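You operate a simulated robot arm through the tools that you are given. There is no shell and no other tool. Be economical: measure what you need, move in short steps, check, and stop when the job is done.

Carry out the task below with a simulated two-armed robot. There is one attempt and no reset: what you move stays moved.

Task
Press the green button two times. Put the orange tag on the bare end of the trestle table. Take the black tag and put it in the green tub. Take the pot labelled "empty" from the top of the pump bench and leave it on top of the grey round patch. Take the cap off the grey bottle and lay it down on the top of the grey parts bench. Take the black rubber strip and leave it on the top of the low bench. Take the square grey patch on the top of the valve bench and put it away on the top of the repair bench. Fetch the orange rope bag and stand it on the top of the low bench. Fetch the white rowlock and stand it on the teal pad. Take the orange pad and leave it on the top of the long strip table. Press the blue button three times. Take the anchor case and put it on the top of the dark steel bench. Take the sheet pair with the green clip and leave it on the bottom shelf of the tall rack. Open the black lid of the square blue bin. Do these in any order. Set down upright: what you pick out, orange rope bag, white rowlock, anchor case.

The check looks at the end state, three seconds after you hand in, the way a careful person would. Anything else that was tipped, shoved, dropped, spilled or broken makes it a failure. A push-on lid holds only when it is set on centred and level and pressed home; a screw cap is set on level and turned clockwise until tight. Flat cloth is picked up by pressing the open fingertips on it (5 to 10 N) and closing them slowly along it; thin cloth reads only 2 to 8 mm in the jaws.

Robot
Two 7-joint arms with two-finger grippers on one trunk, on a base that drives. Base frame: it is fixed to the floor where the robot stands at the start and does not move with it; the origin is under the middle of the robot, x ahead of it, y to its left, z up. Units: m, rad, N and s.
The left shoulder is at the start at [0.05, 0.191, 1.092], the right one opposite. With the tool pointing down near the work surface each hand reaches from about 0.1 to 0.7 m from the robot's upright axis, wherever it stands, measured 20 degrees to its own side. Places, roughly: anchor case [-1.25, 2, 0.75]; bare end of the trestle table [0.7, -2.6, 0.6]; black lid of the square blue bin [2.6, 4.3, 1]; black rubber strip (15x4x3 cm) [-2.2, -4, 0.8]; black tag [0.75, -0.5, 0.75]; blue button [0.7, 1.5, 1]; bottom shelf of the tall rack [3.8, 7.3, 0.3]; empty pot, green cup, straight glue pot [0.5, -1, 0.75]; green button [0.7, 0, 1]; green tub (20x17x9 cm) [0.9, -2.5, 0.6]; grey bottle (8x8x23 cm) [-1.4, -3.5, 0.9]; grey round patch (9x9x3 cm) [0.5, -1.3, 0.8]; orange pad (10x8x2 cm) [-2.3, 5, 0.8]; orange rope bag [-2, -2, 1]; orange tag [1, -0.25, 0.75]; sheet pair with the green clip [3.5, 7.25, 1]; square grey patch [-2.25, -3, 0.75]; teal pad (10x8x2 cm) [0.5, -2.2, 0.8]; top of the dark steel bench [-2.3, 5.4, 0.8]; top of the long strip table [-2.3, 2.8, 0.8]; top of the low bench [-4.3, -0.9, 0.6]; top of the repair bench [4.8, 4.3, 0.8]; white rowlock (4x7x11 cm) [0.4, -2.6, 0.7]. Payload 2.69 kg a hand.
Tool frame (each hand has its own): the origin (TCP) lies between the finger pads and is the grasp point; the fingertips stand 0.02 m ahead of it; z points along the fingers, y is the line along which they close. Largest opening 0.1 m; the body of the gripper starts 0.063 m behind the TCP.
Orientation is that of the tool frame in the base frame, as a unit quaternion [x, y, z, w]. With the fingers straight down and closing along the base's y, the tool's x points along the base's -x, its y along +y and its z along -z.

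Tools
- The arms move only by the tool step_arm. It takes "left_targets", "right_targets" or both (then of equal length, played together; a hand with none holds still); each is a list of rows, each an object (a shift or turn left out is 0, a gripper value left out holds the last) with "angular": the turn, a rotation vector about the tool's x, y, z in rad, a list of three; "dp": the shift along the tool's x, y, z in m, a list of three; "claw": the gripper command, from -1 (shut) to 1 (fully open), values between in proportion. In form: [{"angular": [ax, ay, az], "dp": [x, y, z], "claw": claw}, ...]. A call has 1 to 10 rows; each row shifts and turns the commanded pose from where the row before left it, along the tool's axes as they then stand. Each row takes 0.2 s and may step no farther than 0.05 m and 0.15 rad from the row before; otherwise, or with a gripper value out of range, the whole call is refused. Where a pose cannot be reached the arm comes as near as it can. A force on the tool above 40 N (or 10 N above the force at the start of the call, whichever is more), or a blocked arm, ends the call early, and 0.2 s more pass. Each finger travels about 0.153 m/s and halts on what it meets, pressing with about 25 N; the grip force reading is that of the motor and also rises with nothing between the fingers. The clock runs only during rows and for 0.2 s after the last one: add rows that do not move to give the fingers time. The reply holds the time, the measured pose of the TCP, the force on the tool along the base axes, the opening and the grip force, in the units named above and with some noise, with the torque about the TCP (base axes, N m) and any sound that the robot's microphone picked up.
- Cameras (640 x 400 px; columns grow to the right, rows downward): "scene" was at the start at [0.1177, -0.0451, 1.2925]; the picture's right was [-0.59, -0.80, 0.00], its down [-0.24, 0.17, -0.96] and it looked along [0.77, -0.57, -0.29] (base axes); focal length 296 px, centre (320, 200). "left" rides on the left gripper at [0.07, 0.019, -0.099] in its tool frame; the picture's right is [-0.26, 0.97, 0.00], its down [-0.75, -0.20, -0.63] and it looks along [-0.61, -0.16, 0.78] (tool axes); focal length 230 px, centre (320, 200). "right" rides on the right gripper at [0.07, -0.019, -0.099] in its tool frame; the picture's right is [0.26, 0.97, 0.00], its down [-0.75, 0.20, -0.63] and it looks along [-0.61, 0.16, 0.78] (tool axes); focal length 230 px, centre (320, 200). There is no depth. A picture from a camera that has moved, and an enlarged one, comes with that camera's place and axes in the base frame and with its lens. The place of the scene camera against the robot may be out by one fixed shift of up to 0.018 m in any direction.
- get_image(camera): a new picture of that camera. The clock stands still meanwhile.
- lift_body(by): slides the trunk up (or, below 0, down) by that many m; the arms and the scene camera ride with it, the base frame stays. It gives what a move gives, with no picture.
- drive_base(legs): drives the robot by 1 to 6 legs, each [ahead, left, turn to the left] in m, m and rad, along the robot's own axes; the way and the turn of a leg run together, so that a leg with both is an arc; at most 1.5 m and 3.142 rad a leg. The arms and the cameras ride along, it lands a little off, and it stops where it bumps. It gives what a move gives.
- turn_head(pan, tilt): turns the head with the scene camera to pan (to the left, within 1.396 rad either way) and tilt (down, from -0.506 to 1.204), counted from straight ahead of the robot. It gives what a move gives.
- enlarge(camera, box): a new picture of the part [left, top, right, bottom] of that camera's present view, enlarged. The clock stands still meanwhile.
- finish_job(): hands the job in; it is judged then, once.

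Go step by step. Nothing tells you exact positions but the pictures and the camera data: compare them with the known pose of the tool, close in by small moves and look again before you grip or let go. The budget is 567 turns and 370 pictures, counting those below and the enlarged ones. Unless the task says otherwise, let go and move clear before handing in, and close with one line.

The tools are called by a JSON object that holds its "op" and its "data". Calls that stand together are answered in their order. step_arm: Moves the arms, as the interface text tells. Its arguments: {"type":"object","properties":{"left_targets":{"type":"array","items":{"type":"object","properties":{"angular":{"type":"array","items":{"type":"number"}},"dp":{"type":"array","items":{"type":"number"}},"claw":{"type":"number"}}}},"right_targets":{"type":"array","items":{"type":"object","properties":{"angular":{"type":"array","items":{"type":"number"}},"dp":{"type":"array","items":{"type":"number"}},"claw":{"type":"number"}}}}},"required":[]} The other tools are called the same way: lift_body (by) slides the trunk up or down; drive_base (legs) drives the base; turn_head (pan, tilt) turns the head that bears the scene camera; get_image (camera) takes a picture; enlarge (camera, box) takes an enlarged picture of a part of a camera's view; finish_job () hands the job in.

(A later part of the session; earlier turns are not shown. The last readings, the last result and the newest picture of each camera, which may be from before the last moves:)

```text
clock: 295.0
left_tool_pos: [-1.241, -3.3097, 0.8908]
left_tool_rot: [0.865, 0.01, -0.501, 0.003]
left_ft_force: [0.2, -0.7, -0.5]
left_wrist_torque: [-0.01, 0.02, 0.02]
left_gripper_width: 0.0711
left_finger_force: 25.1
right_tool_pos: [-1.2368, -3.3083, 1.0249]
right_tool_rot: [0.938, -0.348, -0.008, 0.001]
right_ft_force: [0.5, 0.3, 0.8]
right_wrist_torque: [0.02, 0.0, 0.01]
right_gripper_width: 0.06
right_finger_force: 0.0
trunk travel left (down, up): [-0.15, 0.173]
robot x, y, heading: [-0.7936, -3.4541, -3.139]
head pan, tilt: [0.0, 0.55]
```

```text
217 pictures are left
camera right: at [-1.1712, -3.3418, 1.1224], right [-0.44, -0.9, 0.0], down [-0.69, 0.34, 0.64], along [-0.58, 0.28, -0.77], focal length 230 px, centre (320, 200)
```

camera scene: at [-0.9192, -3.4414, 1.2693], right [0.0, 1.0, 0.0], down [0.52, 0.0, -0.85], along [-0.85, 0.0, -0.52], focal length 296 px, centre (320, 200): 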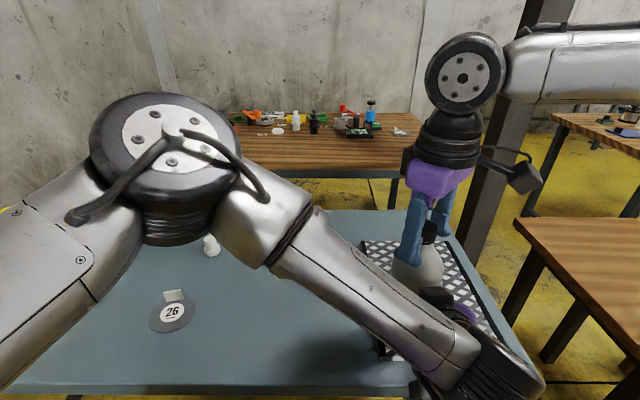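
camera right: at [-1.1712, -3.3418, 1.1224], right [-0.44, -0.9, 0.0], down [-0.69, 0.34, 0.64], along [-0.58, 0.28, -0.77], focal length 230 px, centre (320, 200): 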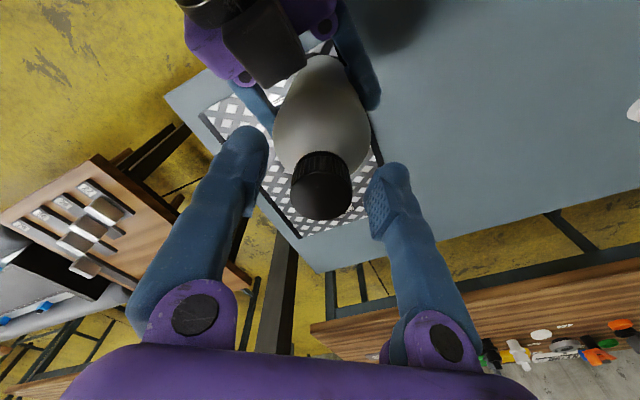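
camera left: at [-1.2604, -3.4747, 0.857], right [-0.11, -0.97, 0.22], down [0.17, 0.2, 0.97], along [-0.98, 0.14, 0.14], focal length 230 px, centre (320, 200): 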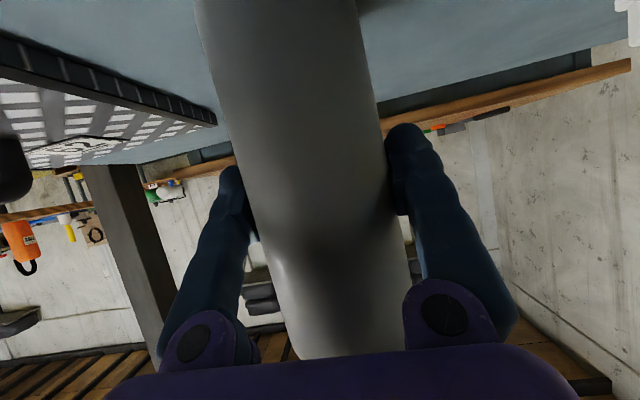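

Cap still on. Grip and take a second turn counter-clockwise with slight rise.

{"op": "step_arm", "data": {"right_targets": [{"claw": -1}, {}, {}, {"angular": [0, 0, -0.15]}, {"angular": [0, 0, -0.15]}, {"angular": [0, 0, -0.15]}, {"angular": [0, 0, -0.15]}, {"angular": [0, 0, -0.15]}, {"angular": [0, 0, -0.15], "dp": [0, 0, -0.0005]}, {"angular": [0, 0, -0.15]}]}}

{"op": "step_arm", "data": {"right_targets": [{"angular": [0, 0, -0.15], "dp": [0, 0, -0.0005]}, {"angular": [0, 0, -0.15]}, {"angular": [0, 0, -0.15], "dp": [0, 0, -0.0005]}, {"angular": [0, 0, -0.15]}, {"angular": [0, 0, -0.15], "dp": [0, 0, -0.0005]}, {"angular": [0, 0, -0.15]}, {"angular": [0, 0, -0.15], "dp": [0, 0, -0.0005]}, {"angular": [0, 0, -0.15]}, {"angular": [0, 0, -0.15], "dp": [0, 0, -0.0005]}, {"angular": [0, 0, -0.15]}]}}

{"op": "step_arm", "data": {"right_targets": [{"angular": [0, 0, -0.15], "dp": [0, 0, -0.0005]}, {"angular": [0, 0, -0.15]}, {"angular": [0, 0, -0.15], "dp": [0, 0, -0.0005]}, {"angular": [0, 0, -0.15]}, {"angular": [0, 0, -0.15], "dp": [0, 0, -0.0005]}, {"angular": [0, 0, -0.15]}]}}

{"op": "step_arm", "data": {"right_targets": [{"dp": [0, 0, -0.003]}, {"dp": [0, 0, -0.003]}]}}

```text
clock: 297.2
left_tool_pos: [-1.2405, -3.3088, 0.8906]
left_tool_rot: [0.865, 0.011, -0.501, 0.004]
left_ft_force: [-0.8, 0.1, -5.1]
left_wrist_torque: [0.04, -0.13, 0.27]
left_gripper_width: 0.0714
left_finger_force: 24.8
right_tool_pos: [-1.2366, -3.3095, 1.025]
right_tool_rot: [0.985, 0.171, -0.007, -0.003]
right_ft_force: [0.5, 0.0, 4.6]
right_wrist_torque: [-0.03, 0.03, -0.25]
right_gripper_width: 0.0255
right_finger_force: 24.8
trunk travel left (down, up): [-0.15, 0.173]
robot x, y, heading: [-0.7944, -3.4522, -3.141]
head pan, tilt: [0.0, 0.55]
```

```text
clock: 299.4
left_tool_pos: [-1.24, -3.3087, 0.8913]
left_tool_rot: [0.865, 0.01, -0.501, 0.003]
left_ft_force: [6.0, -0.3, 8.5]
left_wrist_torque: [-0.02, 0.62, 0.24]
left_gripper_width: 0.0713
left_finger_force: 24.8
right_tool_pos: [-1.2358, -3.309, 1.0275]
right_tool_rot: [0.605, 0.796, -0.003, -0.008]
right_ft_force: [-5.7, -0.9, -10.0]
right_wrist_torque: [0.09, 0.23, -0.28]
right_gripper_width: 0.025
right_finger_force: 25.6
trunk travel left (down, up): [-0.15, 0.173]
robot x, y, heading: [-0.7921, -3.4507, -3.144]
head pan, tilt: [0.0, 0.55]
```

```text
clock: 300.8
left_tool_pos: [-1.2409, -3.3086, 0.8923]
left_tool_rot: [0.865, 0.009, -0.502, 0.002]
left_ft_force: [2.7, 1.1, 18.7]
left_wrist_torque: [-0.13, 0.11, 0.06]
left_gripper_width: 0.0717
left_finger_force: 25.2
right_tool_pos: [-1.2365, -3.309, 1.0286]
right_tool_rot: [0.199, 0.98, 0.002, -0.007]
right_ft_force: [-2.7, -1.6, -19.3]
right_wrist_torque: [-0.01, 0.19, -0.04]
right_gripper_width: 0.0251
right_finger_force: 25.3
trunk travel left (down, up): [-0.15, 0.173]
robot x, y, heading: [-0.7922, -3.451, -3.137]
head pan, tilt: [0.0, 0.55]
```

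```text
clock: 301.4
left_tool_pos: [-1.2404, -3.3081, 0.8922]
left_tool_rot: [0.865, 0.009, -0.502, 0.003]
left_ft_force: [3.5, 1.2, 30.1]
left_wrist_torque: [-0.25, 0.05, -0.03]
left_gripper_width: 0.0718
left_finger_force: 25.0
right_tool_pos: [-1.2368, -3.3101, 1.0336]
right_tool_rot: [0.2, 0.98, 0.001, -0.006]
right_ft_force: [-3.0, -1.2, -31.0]
right_wrist_torque: [-0.04, 0.27, 0.01]
right_gripper_width: 0.025
right_finger_force: 25.7
trunk travel left (down, up): [-0.15, 0.173]
robot x, y, heading: [-0.7893, -3.4512, -3.142]
head pan, tilt: [0.0, 0.55]
```

{"op": "get_image", "data": {"camera": "right"}}

{"op": "enlarge", "data": {"camera": "scene", "box": [360, 160, 500, 290]}}

```text
216 pictures are left
camera right: at [-1.3075, -3.3009, 1.1342], right [0.14, 0.99, 0.0], down [0.78, -0.11, 0.62], along [0.61, -0.08, -0.79], focal length 230 px, centre (320, 200)
```

right: 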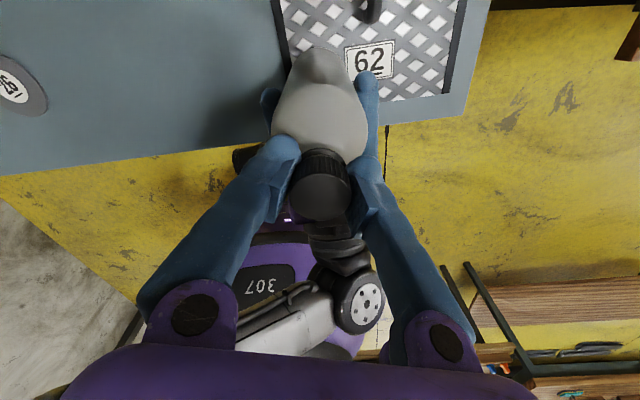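

```text
3.08 times, centred on (430, 225) of scene
camera zoom: at [-0.9192, -3.4414, 1.2693], right [0.0, 1.0, 0.0], down [0.52, 0.0, -0.85], along [-0.85, 0.0, -0.52], focal length 910 px, centre (-18, 123)
```

zoom: 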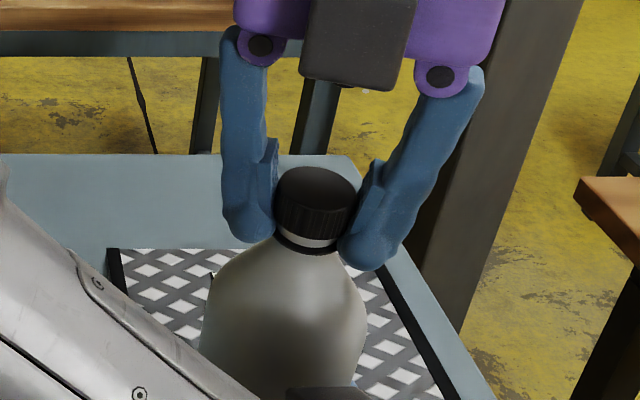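

A gap under the cap is visible, so it is rising. One more ratchet cycle.

{"op": "step_arm", "data": {"right_targets": [{"dp": [0, 0, 0.004]}, {"claw": 0.2}, {}, {"angular": [0, 0, 0.15]}, {"angular": [0, 0, 0.15]}, {"angular": [0, 0, 0.15]}, {"angular": [0, 0, 0.15]}, {"angular": [0, 0, 0.15]}, {"angular": [0, 0, 0.15]}, {"angular": [0, 0, 0.15]}]}}

{"op": "step_arm", "data": {"right_targets": [{"angular": [0, 0, 0.15]}, {"angular": [0, 0, 0.15]}, {"angular": [0, 0, 0.15]}, {"angular": [0, 0, 0.15]}, {"angular": [0, 0, 0.15]}, {"angular": [0, 0, 0.15]}, {"angular": [0, 0, 0.15]}, {"angular": [0, 0, 0.15]}, {"angular": [0, 0, 0.15]}, {"angular": [0, 0, 0.15]}]}}

{"op": "step_arm", "data": {"right_targets": [{"angular": [0, 0, 0.15]}, {"angular": [0, 0, 0.15]}, {"angular": [0, 0, 0.15]}, {"angular": [0, 0, 0.15]}, {"angular": [0, 0, 0.15]}, {"angular": [0, 0, 0.15]}, {"claw": -1}, {}, {}]}}

{"op": "step_arm", "data": {"right_targets": [{"angular": [0, 0, -0.15], "dp": [0, 0, -0.0004]}, {"angular": [0, 0, -0.15], "dp": [0, 0, -0.0004]}, {"angular": [0, 0, -0.15], "dp": [0, 0, -0.0004]}, {"angular": [0, 0, -0.15], "dp": [0, 0, -0.0004]}, {"angular": [0, 0, -0.15], "dp": [0, 0, -0.0004]}, {"angular": [0, 0, -0.15], "dp": [0, 0, -0.0004]}, {"angular": [0, 0, -0.15], "dp": [0, 0, -0.0004]}, {"angular": [0, 0, -0.15], "dp": [0, 0, -0.0004]}, {"angular": [0, 0, -0.15], "dp": [0, 0, -0.0004]}, {"angular": [0, 0, -0.15], "dp": [0, 0, -0.0004]}]}}

{"op": "step_arm", "data": {"right_targets": [{"angular": [0, 0, -0.15], "dp": [0, 0, -0.0004]}, {"angular": [0, 0, -0.15], "dp": [0, 0, -0.0004]}, {"angular": [0, 0, -0.15], "dp": [0, 0, -0.0004]}, {"angular": [0, 0, -0.15], "dp": [0, 0, -0.0004]}, {"angular": [0, 0, -0.15], "dp": [0, 0, -0.0004]}, {"angular": [0, 0, -0.15], "dp": [0, 0, -0.0004]}, {"angular": [0, 0, -0.15], "dp": [0, 0, -0.0004]}, {"angular": [0, 0, -0.15], "dp": [0, 0, -0.0004]}, {"angular": [0, 0, -0.15], "dp": [0, 0, -0.0004]}, {"angular": [0, 0, -0.15], "dp": [0, 0, -0.0004]}]}}

{"op": "step_arm", "data": {"right_targets": [{"dp": [0, 0, -0.003]}, {"dp": [0, 0, -0.003]}]}}

```text
clock: 303.6
left_tool_pos: [-1.2409, -3.3089, 0.8907]
left_tool_rot: [0.865, 0.011, -0.501, 0.004]
left_ft_force: [-0.5, -0.5, -1.4]
left_wrist_torque: [-0.02, -0.03, -0.03]
left_gripper_width: 0.0715
left_finger_force: 24.7
right_tool_pos: [-1.2354, -3.3104, 1.0324]
right_tool_rot: [0.665, 0.747, -0.002, -0.008]
right_ft_force: [-0.5, 0.0, -0.2]
right_wrist_torque: [-0.01, -0.03, 0.0]
right_gripper_width: 0.0599
right_finger_force: 0.0
trunk travel left (down, up): [-0.15, 0.173]
robot x, y, heading: [-0.7921, -3.4497, -3.144]
head pan, tilt: [0.0, 0.55]
```

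```text
clock: 305.8
left_tool_pos: [-1.2401, -3.3086, 0.8914]
left_tool_rot: [0.865, 0.01, -0.501, 0.003]
left_ft_force: [-0.6, 0.4, -0.4]
left_wrist_torque: [0.0, -0.02, -0.03]
left_gripper_width: 0.0713
left_finger_force: 25.1
right_tool_pos: [-1.2363, -3.3087, 1.0303]
right_tool_rot: [0.996, 0.094, -0.007, -0.002]
right_ft_force: [0.5, -0.5, 0.5]
right_wrist_torque: [-0.01, 0.03, 0.01]
right_gripper_width: 0.0599
right_finger_force: 0.2
trunk travel left (down, up): [-0.15, 0.173]
robot x, y, heading: [-0.7937, -3.4535, -3.137]
head pan, tilt: [0.0, 0.55]
```

```text
clock: 307.8
left_tool_pos: [-1.2406, -3.3093, 0.8916]
left_tool_rot: [0.865, 0.01, -0.502, 0.003]
left_ft_force: [0.8, -0.1, 0.5]
left_wrist_torque: [-0.04, -0.18, 0.16]
left_gripper_width: 0.0713
left_finger_force: 24.8
right_tool_pos: [-1.2369, -3.3099, 1.0299]
right_tool_rot: [0.938, -0.347, -0.008, 0.002]
right_ft_force: [0.1, 0.1, -1.3]
right_wrist_torque: [0.04, 0.09, -0.13]
right_gripper_width: 0.0254
right_finger_force: 25.3
trunk travel left (down, up): [-0.15, 0.173]
robot x, y, heading: [-0.7912, -3.4565, -3.137]
head pan, tilt: [0.0, 0.55]
```

```text
clock: 310.0
left_tool_pos: [-1.2406, -3.3087, 0.8903]
left_tool_rot: [0.865, 0.009, -0.501, 0.003]
left_ft_force: [-1.8, 5.6, 10.0]
left_wrist_torque: [-0.89, -0.26, 0.18]
left_gripper_width: 0.0711
left_finger_force: 25.2
right_tool_pos: [-1.2365, -3.3095, 1.0337]
right_tool_rot: [0.923, 0.386, -0.006, -0.004]
right_ft_force: [2.5, -5.4, -10.4]
right_wrist_torque: [0.09, -0.1, -0.19]
right_gripper_width: 0.0253
right_finger_force: 24.8
trunk travel left (down, up): [-0.15, 0.173]
robot x, y, heading: [-0.7911, -3.4522, -3.144]
head pan, tilt: [0.0, 0.55]
```

```text
clock: 312.2
left_tool_pos: [-1.2399, -3.3095, 0.8896]
left_tool_rot: [0.865, 0.009, -0.501, 0.003]
left_ft_force: [2.2, 0.8, -2.8]
left_wrist_torque: [-0.09, 0.33, 0.12]
left_gripper_width: 0.0712
left_finger_force: 24.8
right_tool_pos: [-1.2361, -3.31, 1.0388]
right_tool_rot: [0.412, 0.911, -0.002, -0.008]
right_ft_force: [-2.4, 0.3, 3.4]
right_wrist_torque: [0.07, 0.14, -0.12]
right_gripper_width: 0.0251
right_finger_force: 24.9
trunk travel left (down, up): [-0.15, 0.173]
robot x, y, heading: [-0.7942, -3.4511, -3.143]
head pan, tilt: [0.0, 0.55]
```

```text
clock: 312.8
left_tool_pos: [-1.2418, -3.3095, 0.8915]
left_tool_rot: [0.864, 0.01, -0.503, 0.003]
left_ft_force: [6.5, 3.7, 16.0]
left_wrist_torque: [-0.45, 0.84, 0.16]
left_gripper_width: 0.0711
left_finger_force: 25.3
right_tool_pos: [-1.2369, -3.309, 1.0436]
right_tool_rot: [0.413, 0.911, 0.001, -0.006]
right_ft_force: [-5.8, -3.0, -17.0]
right_wrist_torque: [-0.01, 0.04, -0.12]
right_gripper_width: 0.0251
right_finger_force: 25.0
trunk travel left (down, up): [-0.15, 0.173]
robot x, y, heading: [-0.7913, -3.4504, -3.138]
head pan, tilt: [0.0, 0.55]
```

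{"op": "step_arm", "data": {"right_targets": [{"angular": [0, 0, -0.15]}, {"angular": [0, 0, -0.15]}, {"angular": [0, 0, -0.15], "dp": [0, 0, -0.0005]}, {"angular": [0, 0, -0.15], "dp": [0, 0, -0.0005]}, {"angular": [0, 0, -0.15], "dp": [0, 0, -0.0005]}]}}

{"op": "get_image", "data": {"camera": "right"}}

{"op": "enlarge", "data": {"camera": "scene", "box": [360, 160, 500, 290]}}

```text
clock: 314.0
left_tool_pos: [-1.2407, -3.3078, 0.8915]
left_tool_rot: [0.865, 0.009, -0.501, 0.004]
left_ft_force: [1.2, 2.3, 2.4]
left_wrist_torque: [-0.31, 0.12, 0.17]
left_gripper_width: 0.0708
left_finger_force: 25.6
right_tool_pos: [-1.2374, -3.3094, 1.0476]
right_tool_rot: [0.05, 0.999, 0.001, -0.007]
right_ft_force: [-0.7, -1.9, -3.0]
right_wrist_torque: [-0.01, 0.12, -0.13]
right_gripper_width: 0.0252
right_finger_force: 25.4
trunk travel left (down, up): [-0.15, 0.173]
robot x, y, heading: [-0.7918, -3.4482, -3.138]
head pan, tilt: [0.0, 0.55]
```

```text
214 pictures are left
camera right: at [-1.3067, -3.3227, 1.1471], right [-0.16, 0.99, 0.01], down [0.78, 0.12, 0.62], along [0.61, 0.1, -0.79], focal length 230 px, centre (320, 200)
```

right: 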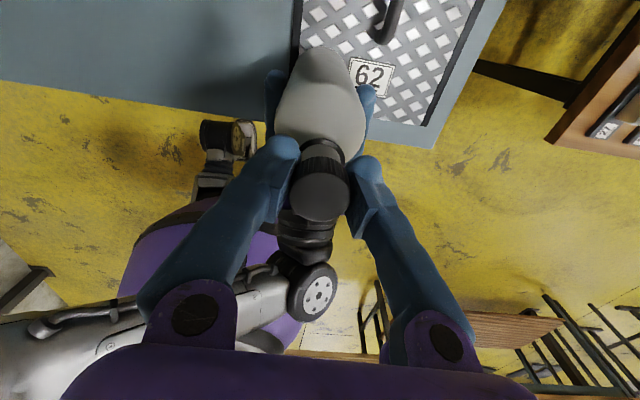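

```text
3.08 times, centred on (430, 225) of scene
camera zoom: at [-0.9192, -3.4414, 1.2693], right [0.0, 1.0, 0.0], down [0.52, 0.0, -0.85], along [-0.85, 0.0, -0.52], focal length 910 px, centre (-18, 123)
```

zoom: 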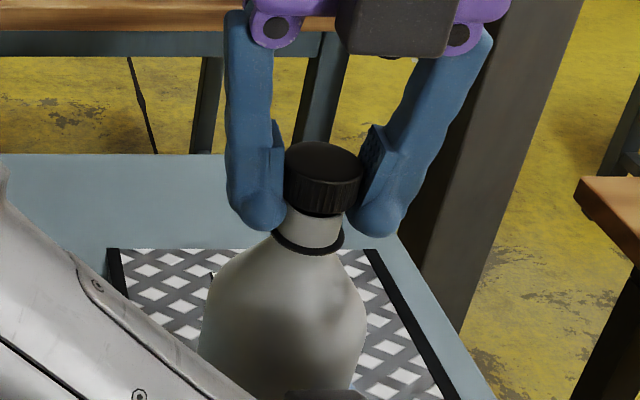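

The cap is well up the neck and force is small. Try lifting it off.

{"op": "step_arm", "data": {"right_targets": [{"dp": [0, 0, -0.005]}, {"dp": [0, 0, -0.01]}, {"dp": [0, 0, -0.02]}]}}

{"op": "enlarge", "data": {"camera": "scene", "box": [360, 130, 500, 290]}}

```text
clock: 314.8
left_tool_pos: [-1.2409, -3.308, 0.8901]
left_tool_rot: [0.866, 0.01, -0.501, 0.004]
left_ft_force: [-0.1, 0.1, 0.0]
left_wrist_torque: [0.0, -0.02, 0.01]
left_gripper_width: 0.0709
left_finger_force: 25.1
right_tool_pos: [-1.2368, -3.3096, 1.0822]
right_tool_rot: [0.052, 0.999, 0.001, -0.009]
right_ft_force: [-1.3, -0.3, -0.2]
right_wrist_torque: [0.03, -0.01, 0.01]
right_gripper_width: 0.0238
right_finger_force: 25.0
trunk travel left (down, up): [-0.15, 0.173]
robot x, y, heading: [-0.7896, -3.4526, -3.136]
head pan, tilt: [0.0, 0.55]
```

```text
2.50 times, centred on (430, 210) of scene
camera zoom: at [-0.92, -3.4411, 1.2692], right [0.0, 1.0, 0.0], down [0.52, 0.0, -0.85], along [-0.85, 0.0, -0.52], focal length 739 px, centre (45, 175)
```

zoom: 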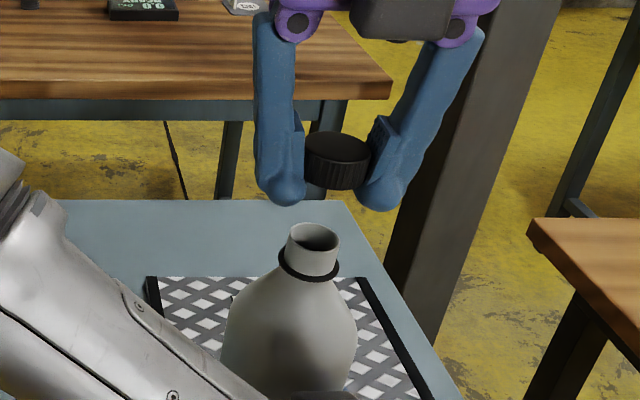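

The cap is off, held by the right hand. Now stand the bottle back on the bench with the left hand.

{"op": "step_arm", "data": {"left_targets": [{"dp": [-0.0124, 0.031, 0.0215]}, {"dp": [-0.0124, 0.031, 0.0215]}, {"dp": [-0.0124, 0.031, 0.0215]}, {"dp": [-0.0124, 0.031, 0.0215]}, {"dp": [-0.0124, 0.031, 0.0215]}, {"dp": [0.011, 0, 0.006]}, {"dp": [0.005, 0, 0.003]}, {"dp": [0.003, 0, 0.0015]}], "right_targets": [{"dp": [0, 0, -0.03]}, {}, {}, {}, {}, {}, {}, {}]}}

{"op": "get_image", "data": {"camera": "scene"}}

```text
clock: 316.6
left_tool_pos: [-1.3611, -3.4672, 0.8676]
left_tool_rot: [0.865, 0.01, -0.501, 0.003]
left_ft_force: [-0.1, 0.5, -0.7]
left_wrist_torque: [-0.01, -0.03, -0.02]
left_gripper_width: 0.0711
left_finger_force: 25.4
right_tool_pos: [-1.2419, -3.2955, 1.1134]
right_tool_rot: [0.051, 0.999, 0.003, -0.008]
right_ft_force: [0.0, 0.9, 0.1]
right_wrist_torque: [-0.03, -0.01, -0.01]
right_gripper_width: 0.0234
right_finger_force: 25.3
right hand out of reach, approached as far as the arm can: row 1
trunk travel left (down, up): [-0.15, 0.173]
robot x, y, heading: [-0.7954, -3.4523, -3.139]
head pan, tilt: [0.0, 0.55]
```

```text
211 pictures are left
camera scene: at [-0.9193, -3.4414, 1.2693], right [0.0, 1.0, 0.0], down [0.52, 0.0, -0.85], along [-0.85, 0.0, -0.52], focal length 296 px, centre (320, 200)
```

scene: 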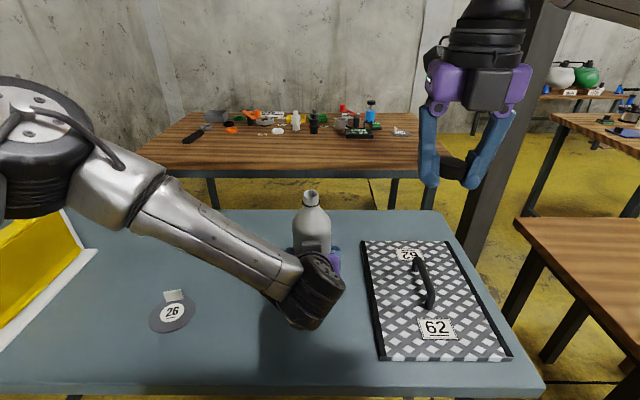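

{"op": "step_arm", "data": {"left_targets": [{"dp": [0.0027, 0, 0.0015]}, {"dp": [0.0027, 0, 0.0015]}, {"dp": [0.0027, 0, 0.0015]}]}}

```text
clock: 317.4
left_tool_pos: [-1.3605, -3.4669, 0.8632]
left_tool_rot: [0.863, 0.011, -0.505, 0.003]
left_ft_force: [4.2, -1.2, 18.5]
left_wrist_torque: [-0.16, -0.65, 0.04]
left_gripper_width: 0.0711
left_finger_force: 24.9
right_tool_pos: [-1.2407, -3.2957, 1.1138]
right_tool_rot: [0.052, 0.999, 0.002, -0.009]
right_ft_force: [-0.1, 0.3, -0.1]
right_wrist_torque: [-0.01, 0.0, 0.04]
right_gripper_width: 0.0231
right_finger_force: 25.0
trunk travel left (down, up): [-0.15, 0.173]
robot x, y, heading: [-0.7922, -3.4497, -3.14]
head pan, tilt: [0.0, 0.55]
```

{"op": "step_arm", "data": {"left_targets": [{"dp": [-0.001, 0, -0.0005]}, {"claw": 0.6}, {"claw": 1}, {}, {"dp": [0, 0, -0.03]}, {"dp": [0, 0, -0.04]}, {"dp": [0, 0, -0.04]}, {"dp": [-0.02, 0, -0.04]}]}}

{"op": "get_image", "data": {"camera": "scene"}}

```text
clock: 319.2
left_tool_pos: [-1.24, -3.465, 0.9518]
left_tool_rot: [0.865, 0.01, -0.502, 0.003]
left_ft_force: [0.1, 0.5, -1.0]
left_wrist_torque: [-0.01, -0.01, -0.02]
left_gripper_width: 0.1002
left_finger_force: 0.0
right_tool_pos: [-1.2414, -3.2973, 1.1143]
right_tool_rot: [0.052, 0.999, 0.002, -0.008]
right_ft_force: [-0.6, 0.4, -0.7]
right_wrist_torque: [-0.01, 0.03, 0.01]
right_gripper_width: 0.0232
right_finger_force: 24.5
trunk travel left (down, up): [-0.15, 0.173]
robot x, y, heading: [-0.7912, -3.4537, -3.138]
head pan, tilt: [0.0, 0.55]
```

```text
210 pictures are left
camera scene: at [-0.9186, -3.4415, 1.2694], right [0.0, 1.0, 0.0], down [0.52, 0.0, -0.85], along [-0.85, 0.0, -0.52], focal length 296 px, centre (320, 200)
```

scene: 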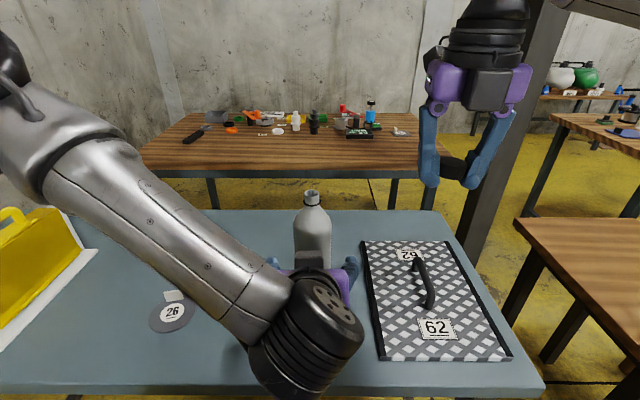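

The bottle stands, uncapped. Move the left hand away: unpitch, raise, and go left.

{"op": "step_arm", "data": {"left_targets": [{"angular": [0, 0.15, 0]}, {"angular": [0, 0.15, 0]}, {"angular": [0, 0.15, 0]}, {"angular": [0, 0.15, 0]}, {"angular": [0, 0.15, 0]}, {"angular": [0, 0.15, 0]}, {"angular": [0, 0.147, 0]}, {"dp": [0.02, 0, -0.04]}, {"dp": [0.02, 0, -0.04]}, {"dp": [0.02, 0, -0.04]}]}}

{"op": "step_arm", "data": {"left_targets": [{"dp": [0, 0.045, 0]}, {"dp": [0, 0.045, 0]}, {"dp": [0, 0.045, 0]}, {"dp": [0, 0.045, 0]}, {"dp": [0, 0.045, 0]}, {"dp": [0, 0.045, 0]}]}}

{"op": "drive_base", "data": {"legs": [[0, 0.24, 0]]}}

{"op": "get_image", "data": {"camera": "right"}}

{"op": "get_image", "data": {"camera": "scene"}}

```text
clock: 321.4
left_tool_pos: [-1.1788, -3.4634, 1.0714]
left_tool_rot: [1.0, 0.01, -0.002, -0.002]
left_ft_force: [0.2, 0.0, -0.2]
left_wrist_torque: [-0.02, -0.03, -0.01]
left_gripper_width: 0.0999
left_finger_force: 0.1
right_tool_pos: [-1.2416, -3.2949, 1.1141]
right_tool_rot: [0.051, 0.999, 0.002, -0.008]
right_ft_force: [0.5, 0.2, 0.1]
right_wrist_torque: [0.03, -0.02, -0.02]
right_gripper_width: 0.0234
right_finger_force: 25.0
trunk travel left (down, up): [-0.15, 0.173]
robot x, y, heading: [-0.7947, -3.449, -3.133]
head pan, tilt: [0.0, 0.55]
```

```text
clock: 322.8
left_tool_pos: [-1.1743, -3.7338, 1.0727]
left_tool_rot: [1.0, 0.01, -0.001, -0.003]
left_ft_force: [0.5, -1.0, 0.3]
left_wrist_torque: [-0.01, 0.01, -0.04]
left_gripper_width: 0.1001
left_finger_force: 0.0
right_tool_pos: [-1.2414, -3.2962, 1.1142]
right_tool_rot: [0.051, 0.999, 0.002, -0.008]
right_ft_force: [0.7, -1.1, -0.3]
right_wrist_torque: [-0.01, -0.02, -0.01]
right_gripper_width: 0.0235
right_finger_force: 25.4
trunk travel left (down, up): [-0.15, 0.173]
robot x, y, heading: [-0.7905, -3.4546, -3.136]
head pan, tilt: [0.0, 0.55]
```

```text
clock: 325.5
left_tool_pos: [-1.1729, -3.9777, 1.0714]
left_tool_rot: [1.0, 0.012, -0.002, -0.003]
left_ft_force: [-0.7, 0.6, 0.1]
left_wrist_torque: [-0.01, 0.0, 0.0]
left_gripper_width: 0.1001
left_finger_force: 0.1
right_tool_pos: [-1.2431, -3.5417, 1.1151]
right_tool_rot: [0.049, 0.999, 0.002, -0.008]
right_ft_force: [-0.2, 0.1, -0.2]
right_wrist_torque: [0.0, 0.02, 0.01]
right_gripper_width: 0.0229
right_finger_force: 25.0
trunk travel left (down, up): [-0.15, 0.173]
robot x, y, heading: [-0.7933, -3.6975, -3.138]
head pan, tilt: [0.0, 0.55]
```

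```text
209 pictures are left
camera right: at [-1.3125, -3.554, 1.2139], right [-0.16, 0.99, 0.01], down [0.78, 0.12, 0.62], along [0.61, 0.11, -0.79], focal length 230 px, centre (320, 200)
```

right: 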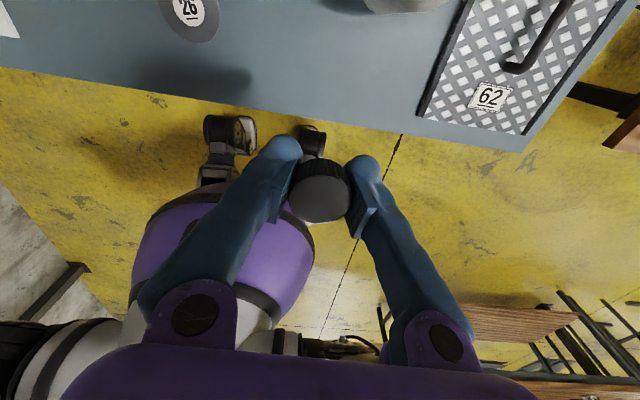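

```text
208 pictures are left
camera scene: at [-0.9184, -3.6857, 1.2693], right [-0.01, 1.0, 0.0], down [0.52, 0.0, -0.85], along [-0.85, 0.0, -0.52], focal length 296 px, centre (320, 200)
```

scene: 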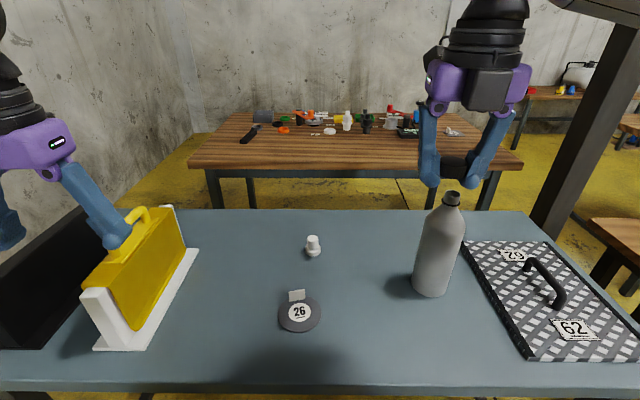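

Open bench area lies below the right hand at about [-1.245, -3.545]. Lower the cap.

{"op": "step_arm", "data": {"right_targets": [{"dp": [0, 0, 0.045]}, {"dp": [0, 0, 0.045]}, {"dp": [0, 0, 0.045]}, {"dp": [0, 0, 0.045]}, {"dp": [0, 0, 0.045]}, {"dp": [0, 0, 0.04]}]}}

{"op": "get_image", "data": {"camera": "scene"}}

```text
clock: 326.9
left_tool_pos: [-1.1728, -3.977, 1.0707]
left_tool_rot: [1.0, 0.012, -0.002, -0.002]
left_ft_force: [-0.3, 0.1, -0.7]
left_wrist_torque: [0.0, 0.01, -0.02]
left_gripper_width: 0.1001
left_finger_force: 0.1
right_tool_pos: [-1.2414, -3.5281, 0.8544]
right_tool_rot: [0.049, 0.999, 0.001, -0.008]
right_ft_force: [-1.7, 0.4, -0.6]
right_wrist_torque: [-0.03, -0.01, 0.01]
right_gripper_width: 0.0227
right_finger_force: 25.2
right hand out of reach, approached as far as the arm can: row 6
trunk travel left (down, up): [-0.15, 0.173]
robot x, y, heading: [-0.787, -3.6954, -3.131]
head pan, tilt: [0.0, 0.55]
```

```text
207 pictures are left
camera scene: at [-0.9184, -3.6852, 1.2694], right [-0.01, 1.0, 0.0], down [0.52, 0.0, -0.85], along [-0.85, 0.0, -0.52], focal length 296 px, centre (320, 200)
```

scene: 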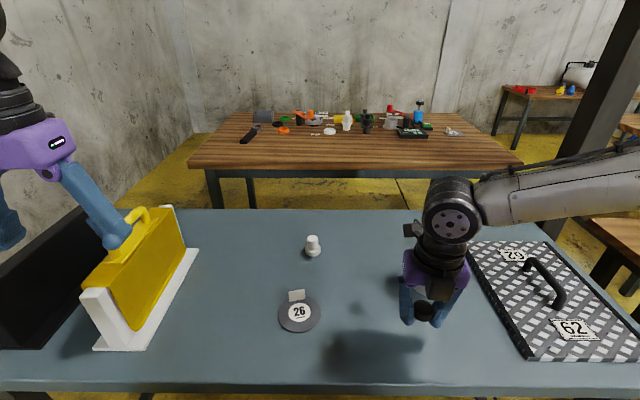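

Reach drifts near the limit; I'll raise the left hand for clearance and lower the trunk instead.

{"op": "step_arm", "data": {"left_targets": [{"dp": [0.01, 0, -0.045]}, {"dp": [0.01, 0, -0.045]}]}}

{"op": "lift_body", "data": {"by": -0.05}}

{"op": "get_image", "data": {"camera": "right"}}

```text
clock: 327.5
left_tool_pos: [-1.1502, -3.9785, 1.1618]
left_tool_rot: [1.0, 0.012, -0.002, -0.002]
left_ft_force: [-0.1, -0.5, 0.0]
left_wrist_torque: [0.04, -0.03, 0.0]
left_gripper_width: 0.1001
left_finger_force: 0.0
right_tool_pos: [-1.2417, -3.5284, 0.8558]
right_tool_rot: [0.049, 0.999, 0.001, -0.009]
right_ft_force: [0.3, 0.3, -0.6]
right_wrist_torque: [0.01, 0.0, -0.01]
right_gripper_width: 0.0229
right_finger_force: 24.8
trunk travel left (down, up): [-0.15, 0.173]
robot x, y, heading: [-0.7901, -3.6946, -3.141]
head pan, tilt: [0.0, 0.55]
```

```text
clock: 328.5
left_tool_pos: [-1.1512, -3.9786, 1.1128]
left_tool_rot: [1.0, 0.012, -0.003, -0.001]
left_ft_force: [0.4, 0.5, 0.4]
left_wrist_torque: [0.0, 0.0, 0.0]
left_gripper_width: 0.0999
left_finger_force: 0.1
right_tool_pos: [-1.2429, -3.5279, 0.8047]
right_tool_rot: [0.049, 0.999, 0.002, -0.009]
right_ft_force: [-0.3, 0.7, -0.2]
right_wrist_torque: [0.02, 0.0, -0.04]
right_gripper_width: 0.0225
right_finger_force: 24.5
trunk travel left (down, up): [-0.1, 0.223]
robot x, y, heading: [-0.7919, -3.6919, -3.137]
head pan, tilt: [0.0, 0.55]
```

```text
206 pictures are left
camera right: at [-1.3121, -3.5413, 0.9051], right [-0.16, 0.99, 0.01], down [0.78, 0.12, 0.62], along [0.61, 0.1, -0.79], focal length 230 px, centre (320, 200)
```

right: 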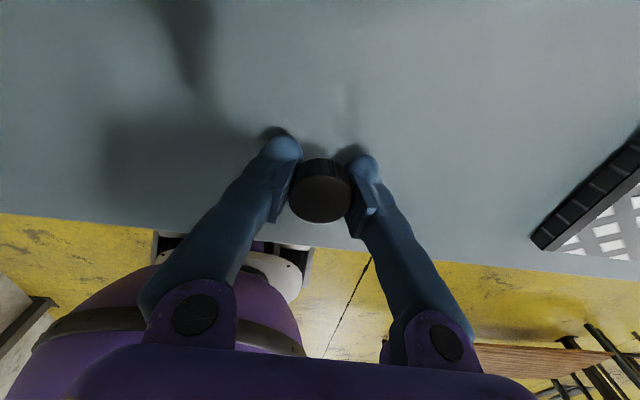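

Fingertips nearly touch the bench. Lower 6 mm and check force.

{"op": "lift_body", "data": {"by": -0.007}}

{"op": "step_arm", "data": {"right_targets": [{"claw": -0.4}, {"claw": -0.1}, {}, {"dp": [0, 0, -0.03]}, {"dp": [0, 0, -0.04]}, {"dp": [0, 0, -0.04]}]}}

{"op": "get_image", "data": {"camera": "right"}}

```text
clock: 329.0
left_tool_pos: [-1.1504, -3.9778, 1.1048]
left_tool_rot: [1.0, 0.013, -0.002, -0.002]
left_ft_force: [0.5, 0.3, -0.2]
left_wrist_torque: [-0.02, 0.01, -0.04]
left_gripper_width: 0.0999
left_finger_force: 0.1
right_tool_pos: [-1.241, -3.5277, 0.7993]
right_tool_rot: [0.048, 0.999, 0.001, -0.009]
right_ft_force: [1.5, 2.0, 9.9]
right_wrist_torque: [0.02, -0.1, 0.11]
right_gripper_width: 0.0228
right_finger_force: 25.0
trunk travel left (down, up): [-0.093, 0.23]
robot x, y, heading: [-0.793, -3.6981, -3.138]
head pan, tilt: [0.0, 0.55]
```

```text
clock: 330.4
left_tool_pos: [-1.1501, -3.9786, 1.1043]
left_tool_rot: [1.0, 0.012, -0.002, -0.003]
left_ft_force: [1.1, 0.0, -0.4]
left_wrist_torque: [0.02, 0.02, 0.04]
left_gripper_width: 0.1001
left_finger_force: 0.0
right_tool_pos: [-1.2403, -3.5286, 0.9059]
right_tool_rot: [0.049, 0.999, 0.001, -0.007]
right_ft_force: [-0.7, 0.1, -0.6]
right_wrist_torque: [0.0, 0.01, 0.0]
right_gripper_width: 0.045
right_finger_force: 0.1
trunk travel left (down, up): [-0.093, 0.23]
robot x, y, heading: [-0.7908, -3.6946, -3.141]
head pan, tilt: [0.0, 0.55]
```

```text
205 pictures are left
camera right: at [-1.31, -3.542, 1.0064], right [-0.16, 0.99, 0.01], down [0.78, 0.12, 0.62], along [0.61, 0.1, -0.79], focal length 230 px, centre (320, 200)
```

right: 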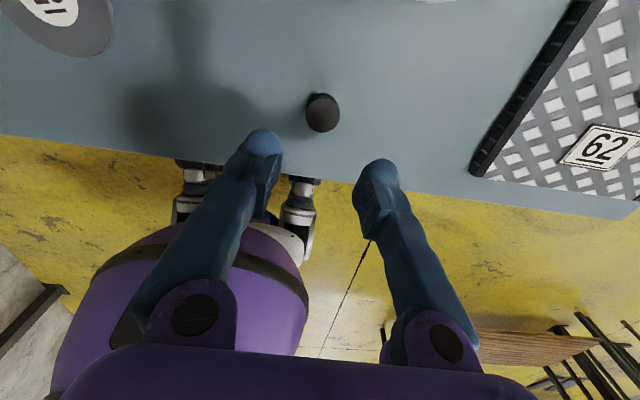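

The cap lies on the bench beside the standing bottle. Now the patch and strip on the valve bench, which must be approached from the west/north. I'll untwist the right hand, raise the trunk, and drive north to look for a way round.

{"op": "step_arm", "data": {"right_targets": [{"dp": [0, 0, -0.04], "angular": [0, 0, 0.15]}, {"dp": [0, 0, -0.04], "angular": [0, 0, 0.15]}, {"dp": [0, 0, -0.04], "angular": [0, 0, 0.15]}, {"angular": [0, 0, 0.15]}, {"angular": [0, 0, 0.15]}, {"angular": [0, 0, 0.15]}, {"angular": [0, 0, 0.15]}, {"angular": [0, 0, 0.15]}, {"angular": [0, 0, 0.15]}, {"angular": [0, 0, 0.15]}]}}

{"op": "step_arm", "data": {"right_targets": [{"angular": [0, 0, 0.15]}, {"angular": [0, 0, 0.15]}, {"angular": [0, 0, 0.15]}, {"angular": [0, 0, 0.15]}, {"angular": [0, 0, 0.15]}, {"angular": [0, 0, 0.15]}, {"angular": [0, 0, 0.15]}, {"angular": [0, 0, 0.15]}, {"angular": [0, 0, 0.15]}, {"angular": [0, 0, 0.15], "claw": 1}]}}

{"op": "lift_body", "data": {"by": 0.057}}

{"op": "drive_base", "data": {"legs": [[-0.3, 0, 0], [0, -1.5, 0], [0, -1.5, 0]]}}

{"op": "turn_head", "data": {"pan": -0.2, "tilt": 0.25}}

{"op": "get_image", "data": {"camera": "scene"}}

```text
clock: 332.6
left_tool_pos: [-1.1514, -3.9784, 1.1043]
left_tool_rot: [1.0, 0.013, -0.001, -0.001]
left_ft_force: [0.0, -0.2, 0.0]
left_wrist_torque: [0.0, -0.01, 0.0]
left_gripper_width: 0.0998
left_finger_force: 0.0
right_tool_pos: [-1.238, -3.5272, 1.0272]
right_tool_rot: [0.718, 0.696, -0.004, -0.006]
right_ft_force: [-0.2, 0.2, 0.0]
right_wrist_torque: [0.0, 0.0, -0.02]
right_gripper_width: 0.0451
right_finger_force: 0.0
trunk travel left (down, up): [-0.093, 0.23]
robot x, y, heading: [-0.7896, -3.6922, -3.135]
head pan, tilt: [0.0, 0.55]
```

```text
clock: 334.8
left_tool_pos: [-1.1512, -3.978, 1.1041]
left_tool_rot: [1.0, 0.012, -0.002, -0.002]
left_ft_force: [0.4, 1.4, -0.7]
left_wrist_torque: [-0.04, -0.01, -0.02]
left_gripper_width: 0.0997
left_finger_force: 0.0
right_tool_pos: [-1.2394, -3.5283, 1.0277]
right_tool_rot: [1.0, 0.022, -0.008, -0.002]
right_ft_force: [0.7, -1.0, 0.1]
right_wrist_torque: [-0.03, 0.01, 0.02]
right_gripper_width: 0.0999
right_finger_force: 0.0
trunk travel left (down, up): [-0.093, 0.23]
robot x, y, heading: [-0.7926, -3.6945, -3.136]
head pan, tilt: [0.0, 0.55]
```

```text
clock: 335.8
left_tool_pos: [-1.1516, -3.9785, 1.1612]
left_tool_rot: [1.0, 0.012, -0.002, -0.003]
left_ft_force: [0.9, -0.3, -0.2]
left_wrist_torque: [-0.02, -0.02, -0.01]
left_gripper_width: 0.0999
left_finger_force: 0.1
right_tool_pos: [-1.2382, -3.5282, 1.0841]
right_tool_rot: [1.0, 0.023, -0.008, -0.001]
right_ft_force: [0.8, -0.5, 0.7]
right_wrist_torque: [0.03, -0.04, 0.03]
right_gripper_width: 0.1
right_finger_force: 0.0
trunk travel left (down, up): [-0.15, 0.173]
robot x, y, heading: [-0.7915, -3.6948, -3.135]
head pan, tilt: [0.0, 0.55]
```

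```text
clock: 363.6
left_tool_pos: [-0.9036, -0.9893, 1.1622]
left_tool_rot: [1.0, 0.021, -0.002, -0.002]
left_ft_force: [-0.4, -0.5, 0.0]
left_wrist_torque: [-0.03, 0.0, -0.01]
left_gripper_width: 0.0998
left_finger_force: 0.1
right_tool_pos: [-0.9979, -0.5419, 1.0851]
right_tool_rot: [0.999, 0.031, -0.008, -0.002]
right_ft_force: [-1.2, -0.4, 0.6]
right_wrist_torque: [0.02, 0.0, -0.02]
right_gripper_width: 0.0999
right_finger_force: 0.0
trunk travel left (down, up): [-0.15, 0.173]
robot x, y, heading: [-0.5475, -0.6972, -3.117]
head pan, tilt: [0.0, 0.55]
```

```text
clock: 364.4
left_tool_pos: [-0.9029, -0.9882, 1.1613]
left_tool_rot: [1.0, 0.022, -0.001, -0.002]
left_ft_force: [-0.2, -0.6, -0.3]
left_wrist_torque: [0.0, 0.02, -0.01]
left_gripper_width: 0.0999
left_finger_force: 0.1
right_tool_pos: [-0.9984, -0.5409, 1.0834]
right_tool_rot: [0.999, 0.032, -0.008, -0.002]
right_ft_force: [-1.0, 0.0, -0.3]
right_wrist_torque: [0.0, 0.01, 0.01]
right_gripper_width: 0.1001
right_finger_force: 0.0
trunk travel left (down, up): [-0.15, 0.173]
robot x, y, heading: [-0.5458, -0.699, -3.12]
head pan, tilt: [-0.201, 0.25]
```

```text
204 pictures are left
camera scene: at [-0.6774, -0.6735, 1.297], right [0.18, 0.98, 0.0], down [0.24, -0.04, -0.97], along [-0.95, 0.17, -0.25], focal length 296 px, centre (320, 200)
```

scene: 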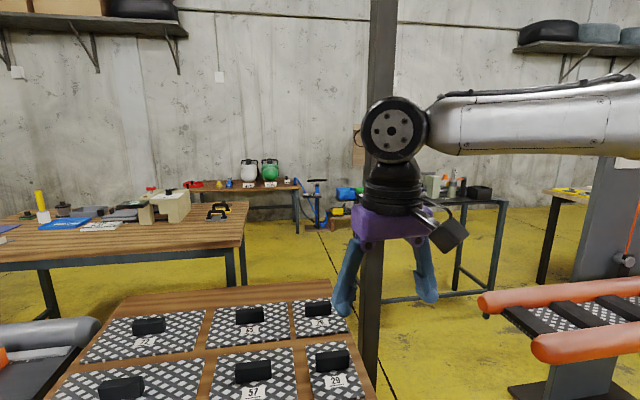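

The low bench with the white and green containers is at about [-4, -0.9]. The direct gap looks narrow; I'll look further right for a path.

{"op": "turn_head", "data": {"pan": -1.0, "tilt": 0.35}}

{"op": "get_image", "data": {"camera": "scene"}}

{"op": "turn_head", "data": {"pan": 0.0, "tilt": 0.9}}

{"op": "get_image", "data": {"camera": "scene"}}

```text
clock: 365.5
left_tool_pos: [-0.902, -0.989, 1.161]
left_tool_rot: [1.0, 0.023, -0.002, -0.002]
left_ft_force: [-0.2, -1.4, -0.7]
left_wrist_torque: [-0.04, -0.02, -0.01]
left_gripper_width: 0.1
left_finger_force: 0.0
right_tool_pos: [-0.9982, -0.5405, 1.0847]
right_tool_rot: [0.999, 0.031, -0.009, -0.001]
right_ft_force: [-1.0, 0.2, 0.3]
right_wrist_torque: [0.02, 0.0, -0.02]
right_gripper_width: 0.1002
right_finger_force: 0.0
trunk travel left (down, up): [-0.15, 0.173]
robot x, y, heading: [-0.549, -0.7, -3.118]
head pan, tilt: [-1.0, 0.351]
```

```text
203 pictures are left
camera scene: at [-0.6377, -0.6129, 1.2876], right [0.83, 0.56, 0.0], down [0.19, -0.28, -0.94], along [-0.53, 0.78, -0.34], focal length 296 px, centre (320, 200)
```

scene: 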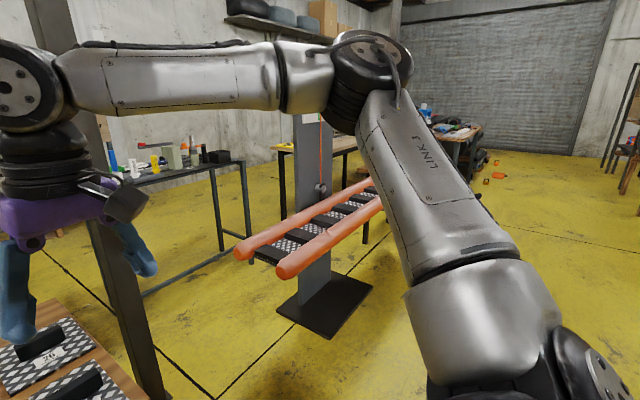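

```text
clock: 366.8
left_tool_pos: [-0.903, -0.9894, 1.162]
left_tool_rot: [1.0, 0.021, -0.002, -0.003]
left_ft_force: [0.4, 0.5, 0.7]
left_wrist_torque: [-0.03, 0.02, -0.01]
left_gripper_width: 0.0999
left_finger_force: 0.0
right_tool_pos: [-0.9981, -0.5406, 1.0839]
right_tool_rot: [0.999, 0.031, -0.008, -0.002]
right_ft_force: [0.5, -0.3, 0.0]
right_wrist_torque: [0.02, 0.02, -0.04]
right_gripper_width: 0.1
right_finger_force: 0.1
trunk travel left (down, up): [-0.15, 0.173]
robot x, y, heading: [-0.5478, -0.7012, -3.117]
head pan, tilt: [0.0, 0.901]
```

```text
202 pictures are left
camera scene: at [-0.661, -0.6917, 1.2401], right [-0.02, 1.0, 0.0], down [0.78, 0.02, -0.62], along [-0.62, -0.01, -0.78], focal length 296 px, centre (320, 200)
```

scene: 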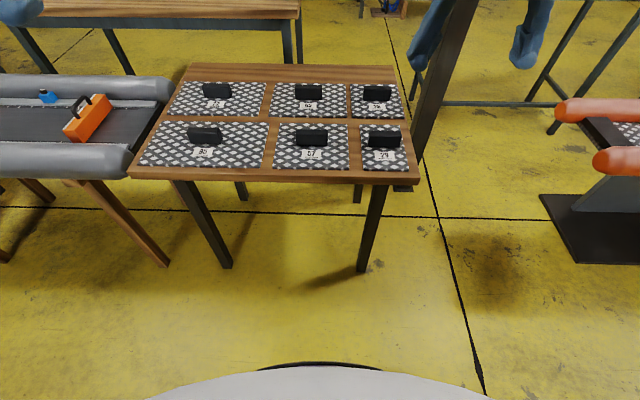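

The direct way west is blocked by the pole and roller stand. I'll drive north to see whether there is a passage beyond the rollers, doing the northern tasks on the way.

{"op": "drive_base", "data": {"legs": [[0, -1.4, 0]]}}

{"op": "turn_head", "data": {"pan": -0.3, "tilt": 0.45}}

{"op": "get_image", "data": {"camera": "scene"}}

{"op": "turn_head", "data": {"pan": -1.2, "tilt": 0.35}}

{"op": "get_image", "data": {"camera": "scene"}}

```text
clock: 379.3
left_tool_pos: [-0.9327, 0.4225, 1.161]
left_tool_rot: [1.0, 0.016, -0.002, -0.002]
left_ft_force: [0.2, -1.3, 0.2]
left_wrist_torque: [0.0, 0.02, 0.0]
left_gripper_width: 0.0999
left_finger_force: 0.1
right_tool_pos: [-1.0241, 0.8705, 1.0849]
right_tool_rot: [1.0, 0.027, -0.008, -0.002]
right_ft_force: [0.0, 0.0, -0.2]
right_wrist_torque: [0.01, 0.01, 0.02]
right_gripper_width: 0.1001
right_finger_force: 0.1
trunk travel left (down, up): [-0.15, 0.173]
robot x, y, heading: [-0.576, 0.7068, -3.133]
head pan, tilt: [0.0, 0.901]
```

```text
clock: 380.2
left_tool_pos: [-0.9325, 0.4222, 1.1618]
left_tool_rot: [1.0, 0.017, -0.002, -0.003]
left_ft_force: [1.0, -0.2, -1.0]
left_wrist_torque: [-0.01, 0.01, -0.02]
left_gripper_width: 0.1002
left_finger_force: 0.1
right_tool_pos: [-1.0241, 0.8716, 1.0836]
right_tool_rot: [1.0, 0.027, -0.009, -0.001]
right_ft_force: [0.7, -0.3, 0.6]
right_wrist_torque: [0.0, 0.01, 0.0]
right_gripper_width: 0.0998
right_finger_force: 0.1
trunk travel left (down, up): [-0.15, 0.173]
robot x, y, heading: [-0.5734, 0.7097, -3.131]
head pan, tilt: [-0.3, 0.45]
```

```text
201 pictures are left
camera scene: at [-0.7007, 0.7443, 1.2783], right [0.28, 0.96, 0.0], down [0.42, -0.12, -0.9], along [-0.86, 0.25, -0.44], focal length 296 px, centre (320, 200)
```

scene: 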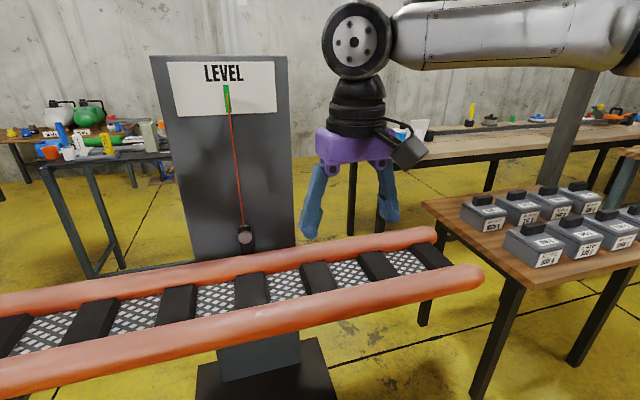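

```text
clock: 381.4
left_tool_pos: [-0.9324, 0.4218, 1.1611]
left_tool_rot: [1.0, 0.017, -0.001, -0.002]
left_ft_force: [0.8, -0.1, -1.5]
left_wrist_torque: [-0.03, -0.01, -0.01]
left_gripper_width: 0.1
left_finger_force: 0.0
right_tool_pos: [-1.0246, 0.8705, 1.0843]
right_tool_rot: [1.0, 0.027, -0.008, -0.002]
right_ft_force: [-0.3, -0.1, 0.1]
right_wrist_torque: [-0.01, -0.03, -0.03]
right_gripper_width: 0.1001
right_finger_force: 0.0
trunk travel left (down, up): [-0.15, 0.173]
robot x, y, heading: [-0.5762, 0.7067, -3.128]
head pan, tilt: [-1.201, 0.351]
```

```text
200 pictures are left
camera scene: at [-0.6474, 0.8047, 1.2876], right [0.93, 0.38, 0.0], down [0.13, -0.32, -0.94], along [-0.35, 0.87, -0.34], focal length 296 px, centre (320, 200)
```

scene: 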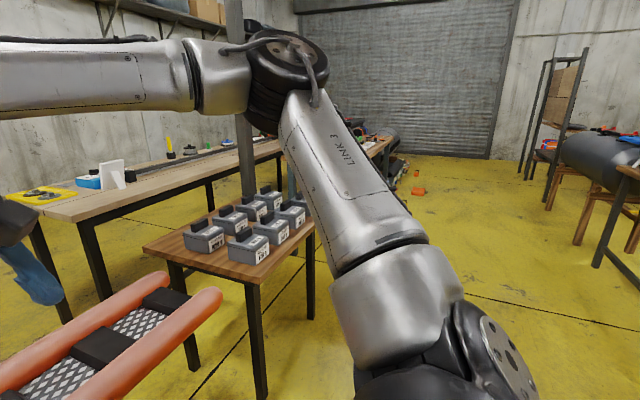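

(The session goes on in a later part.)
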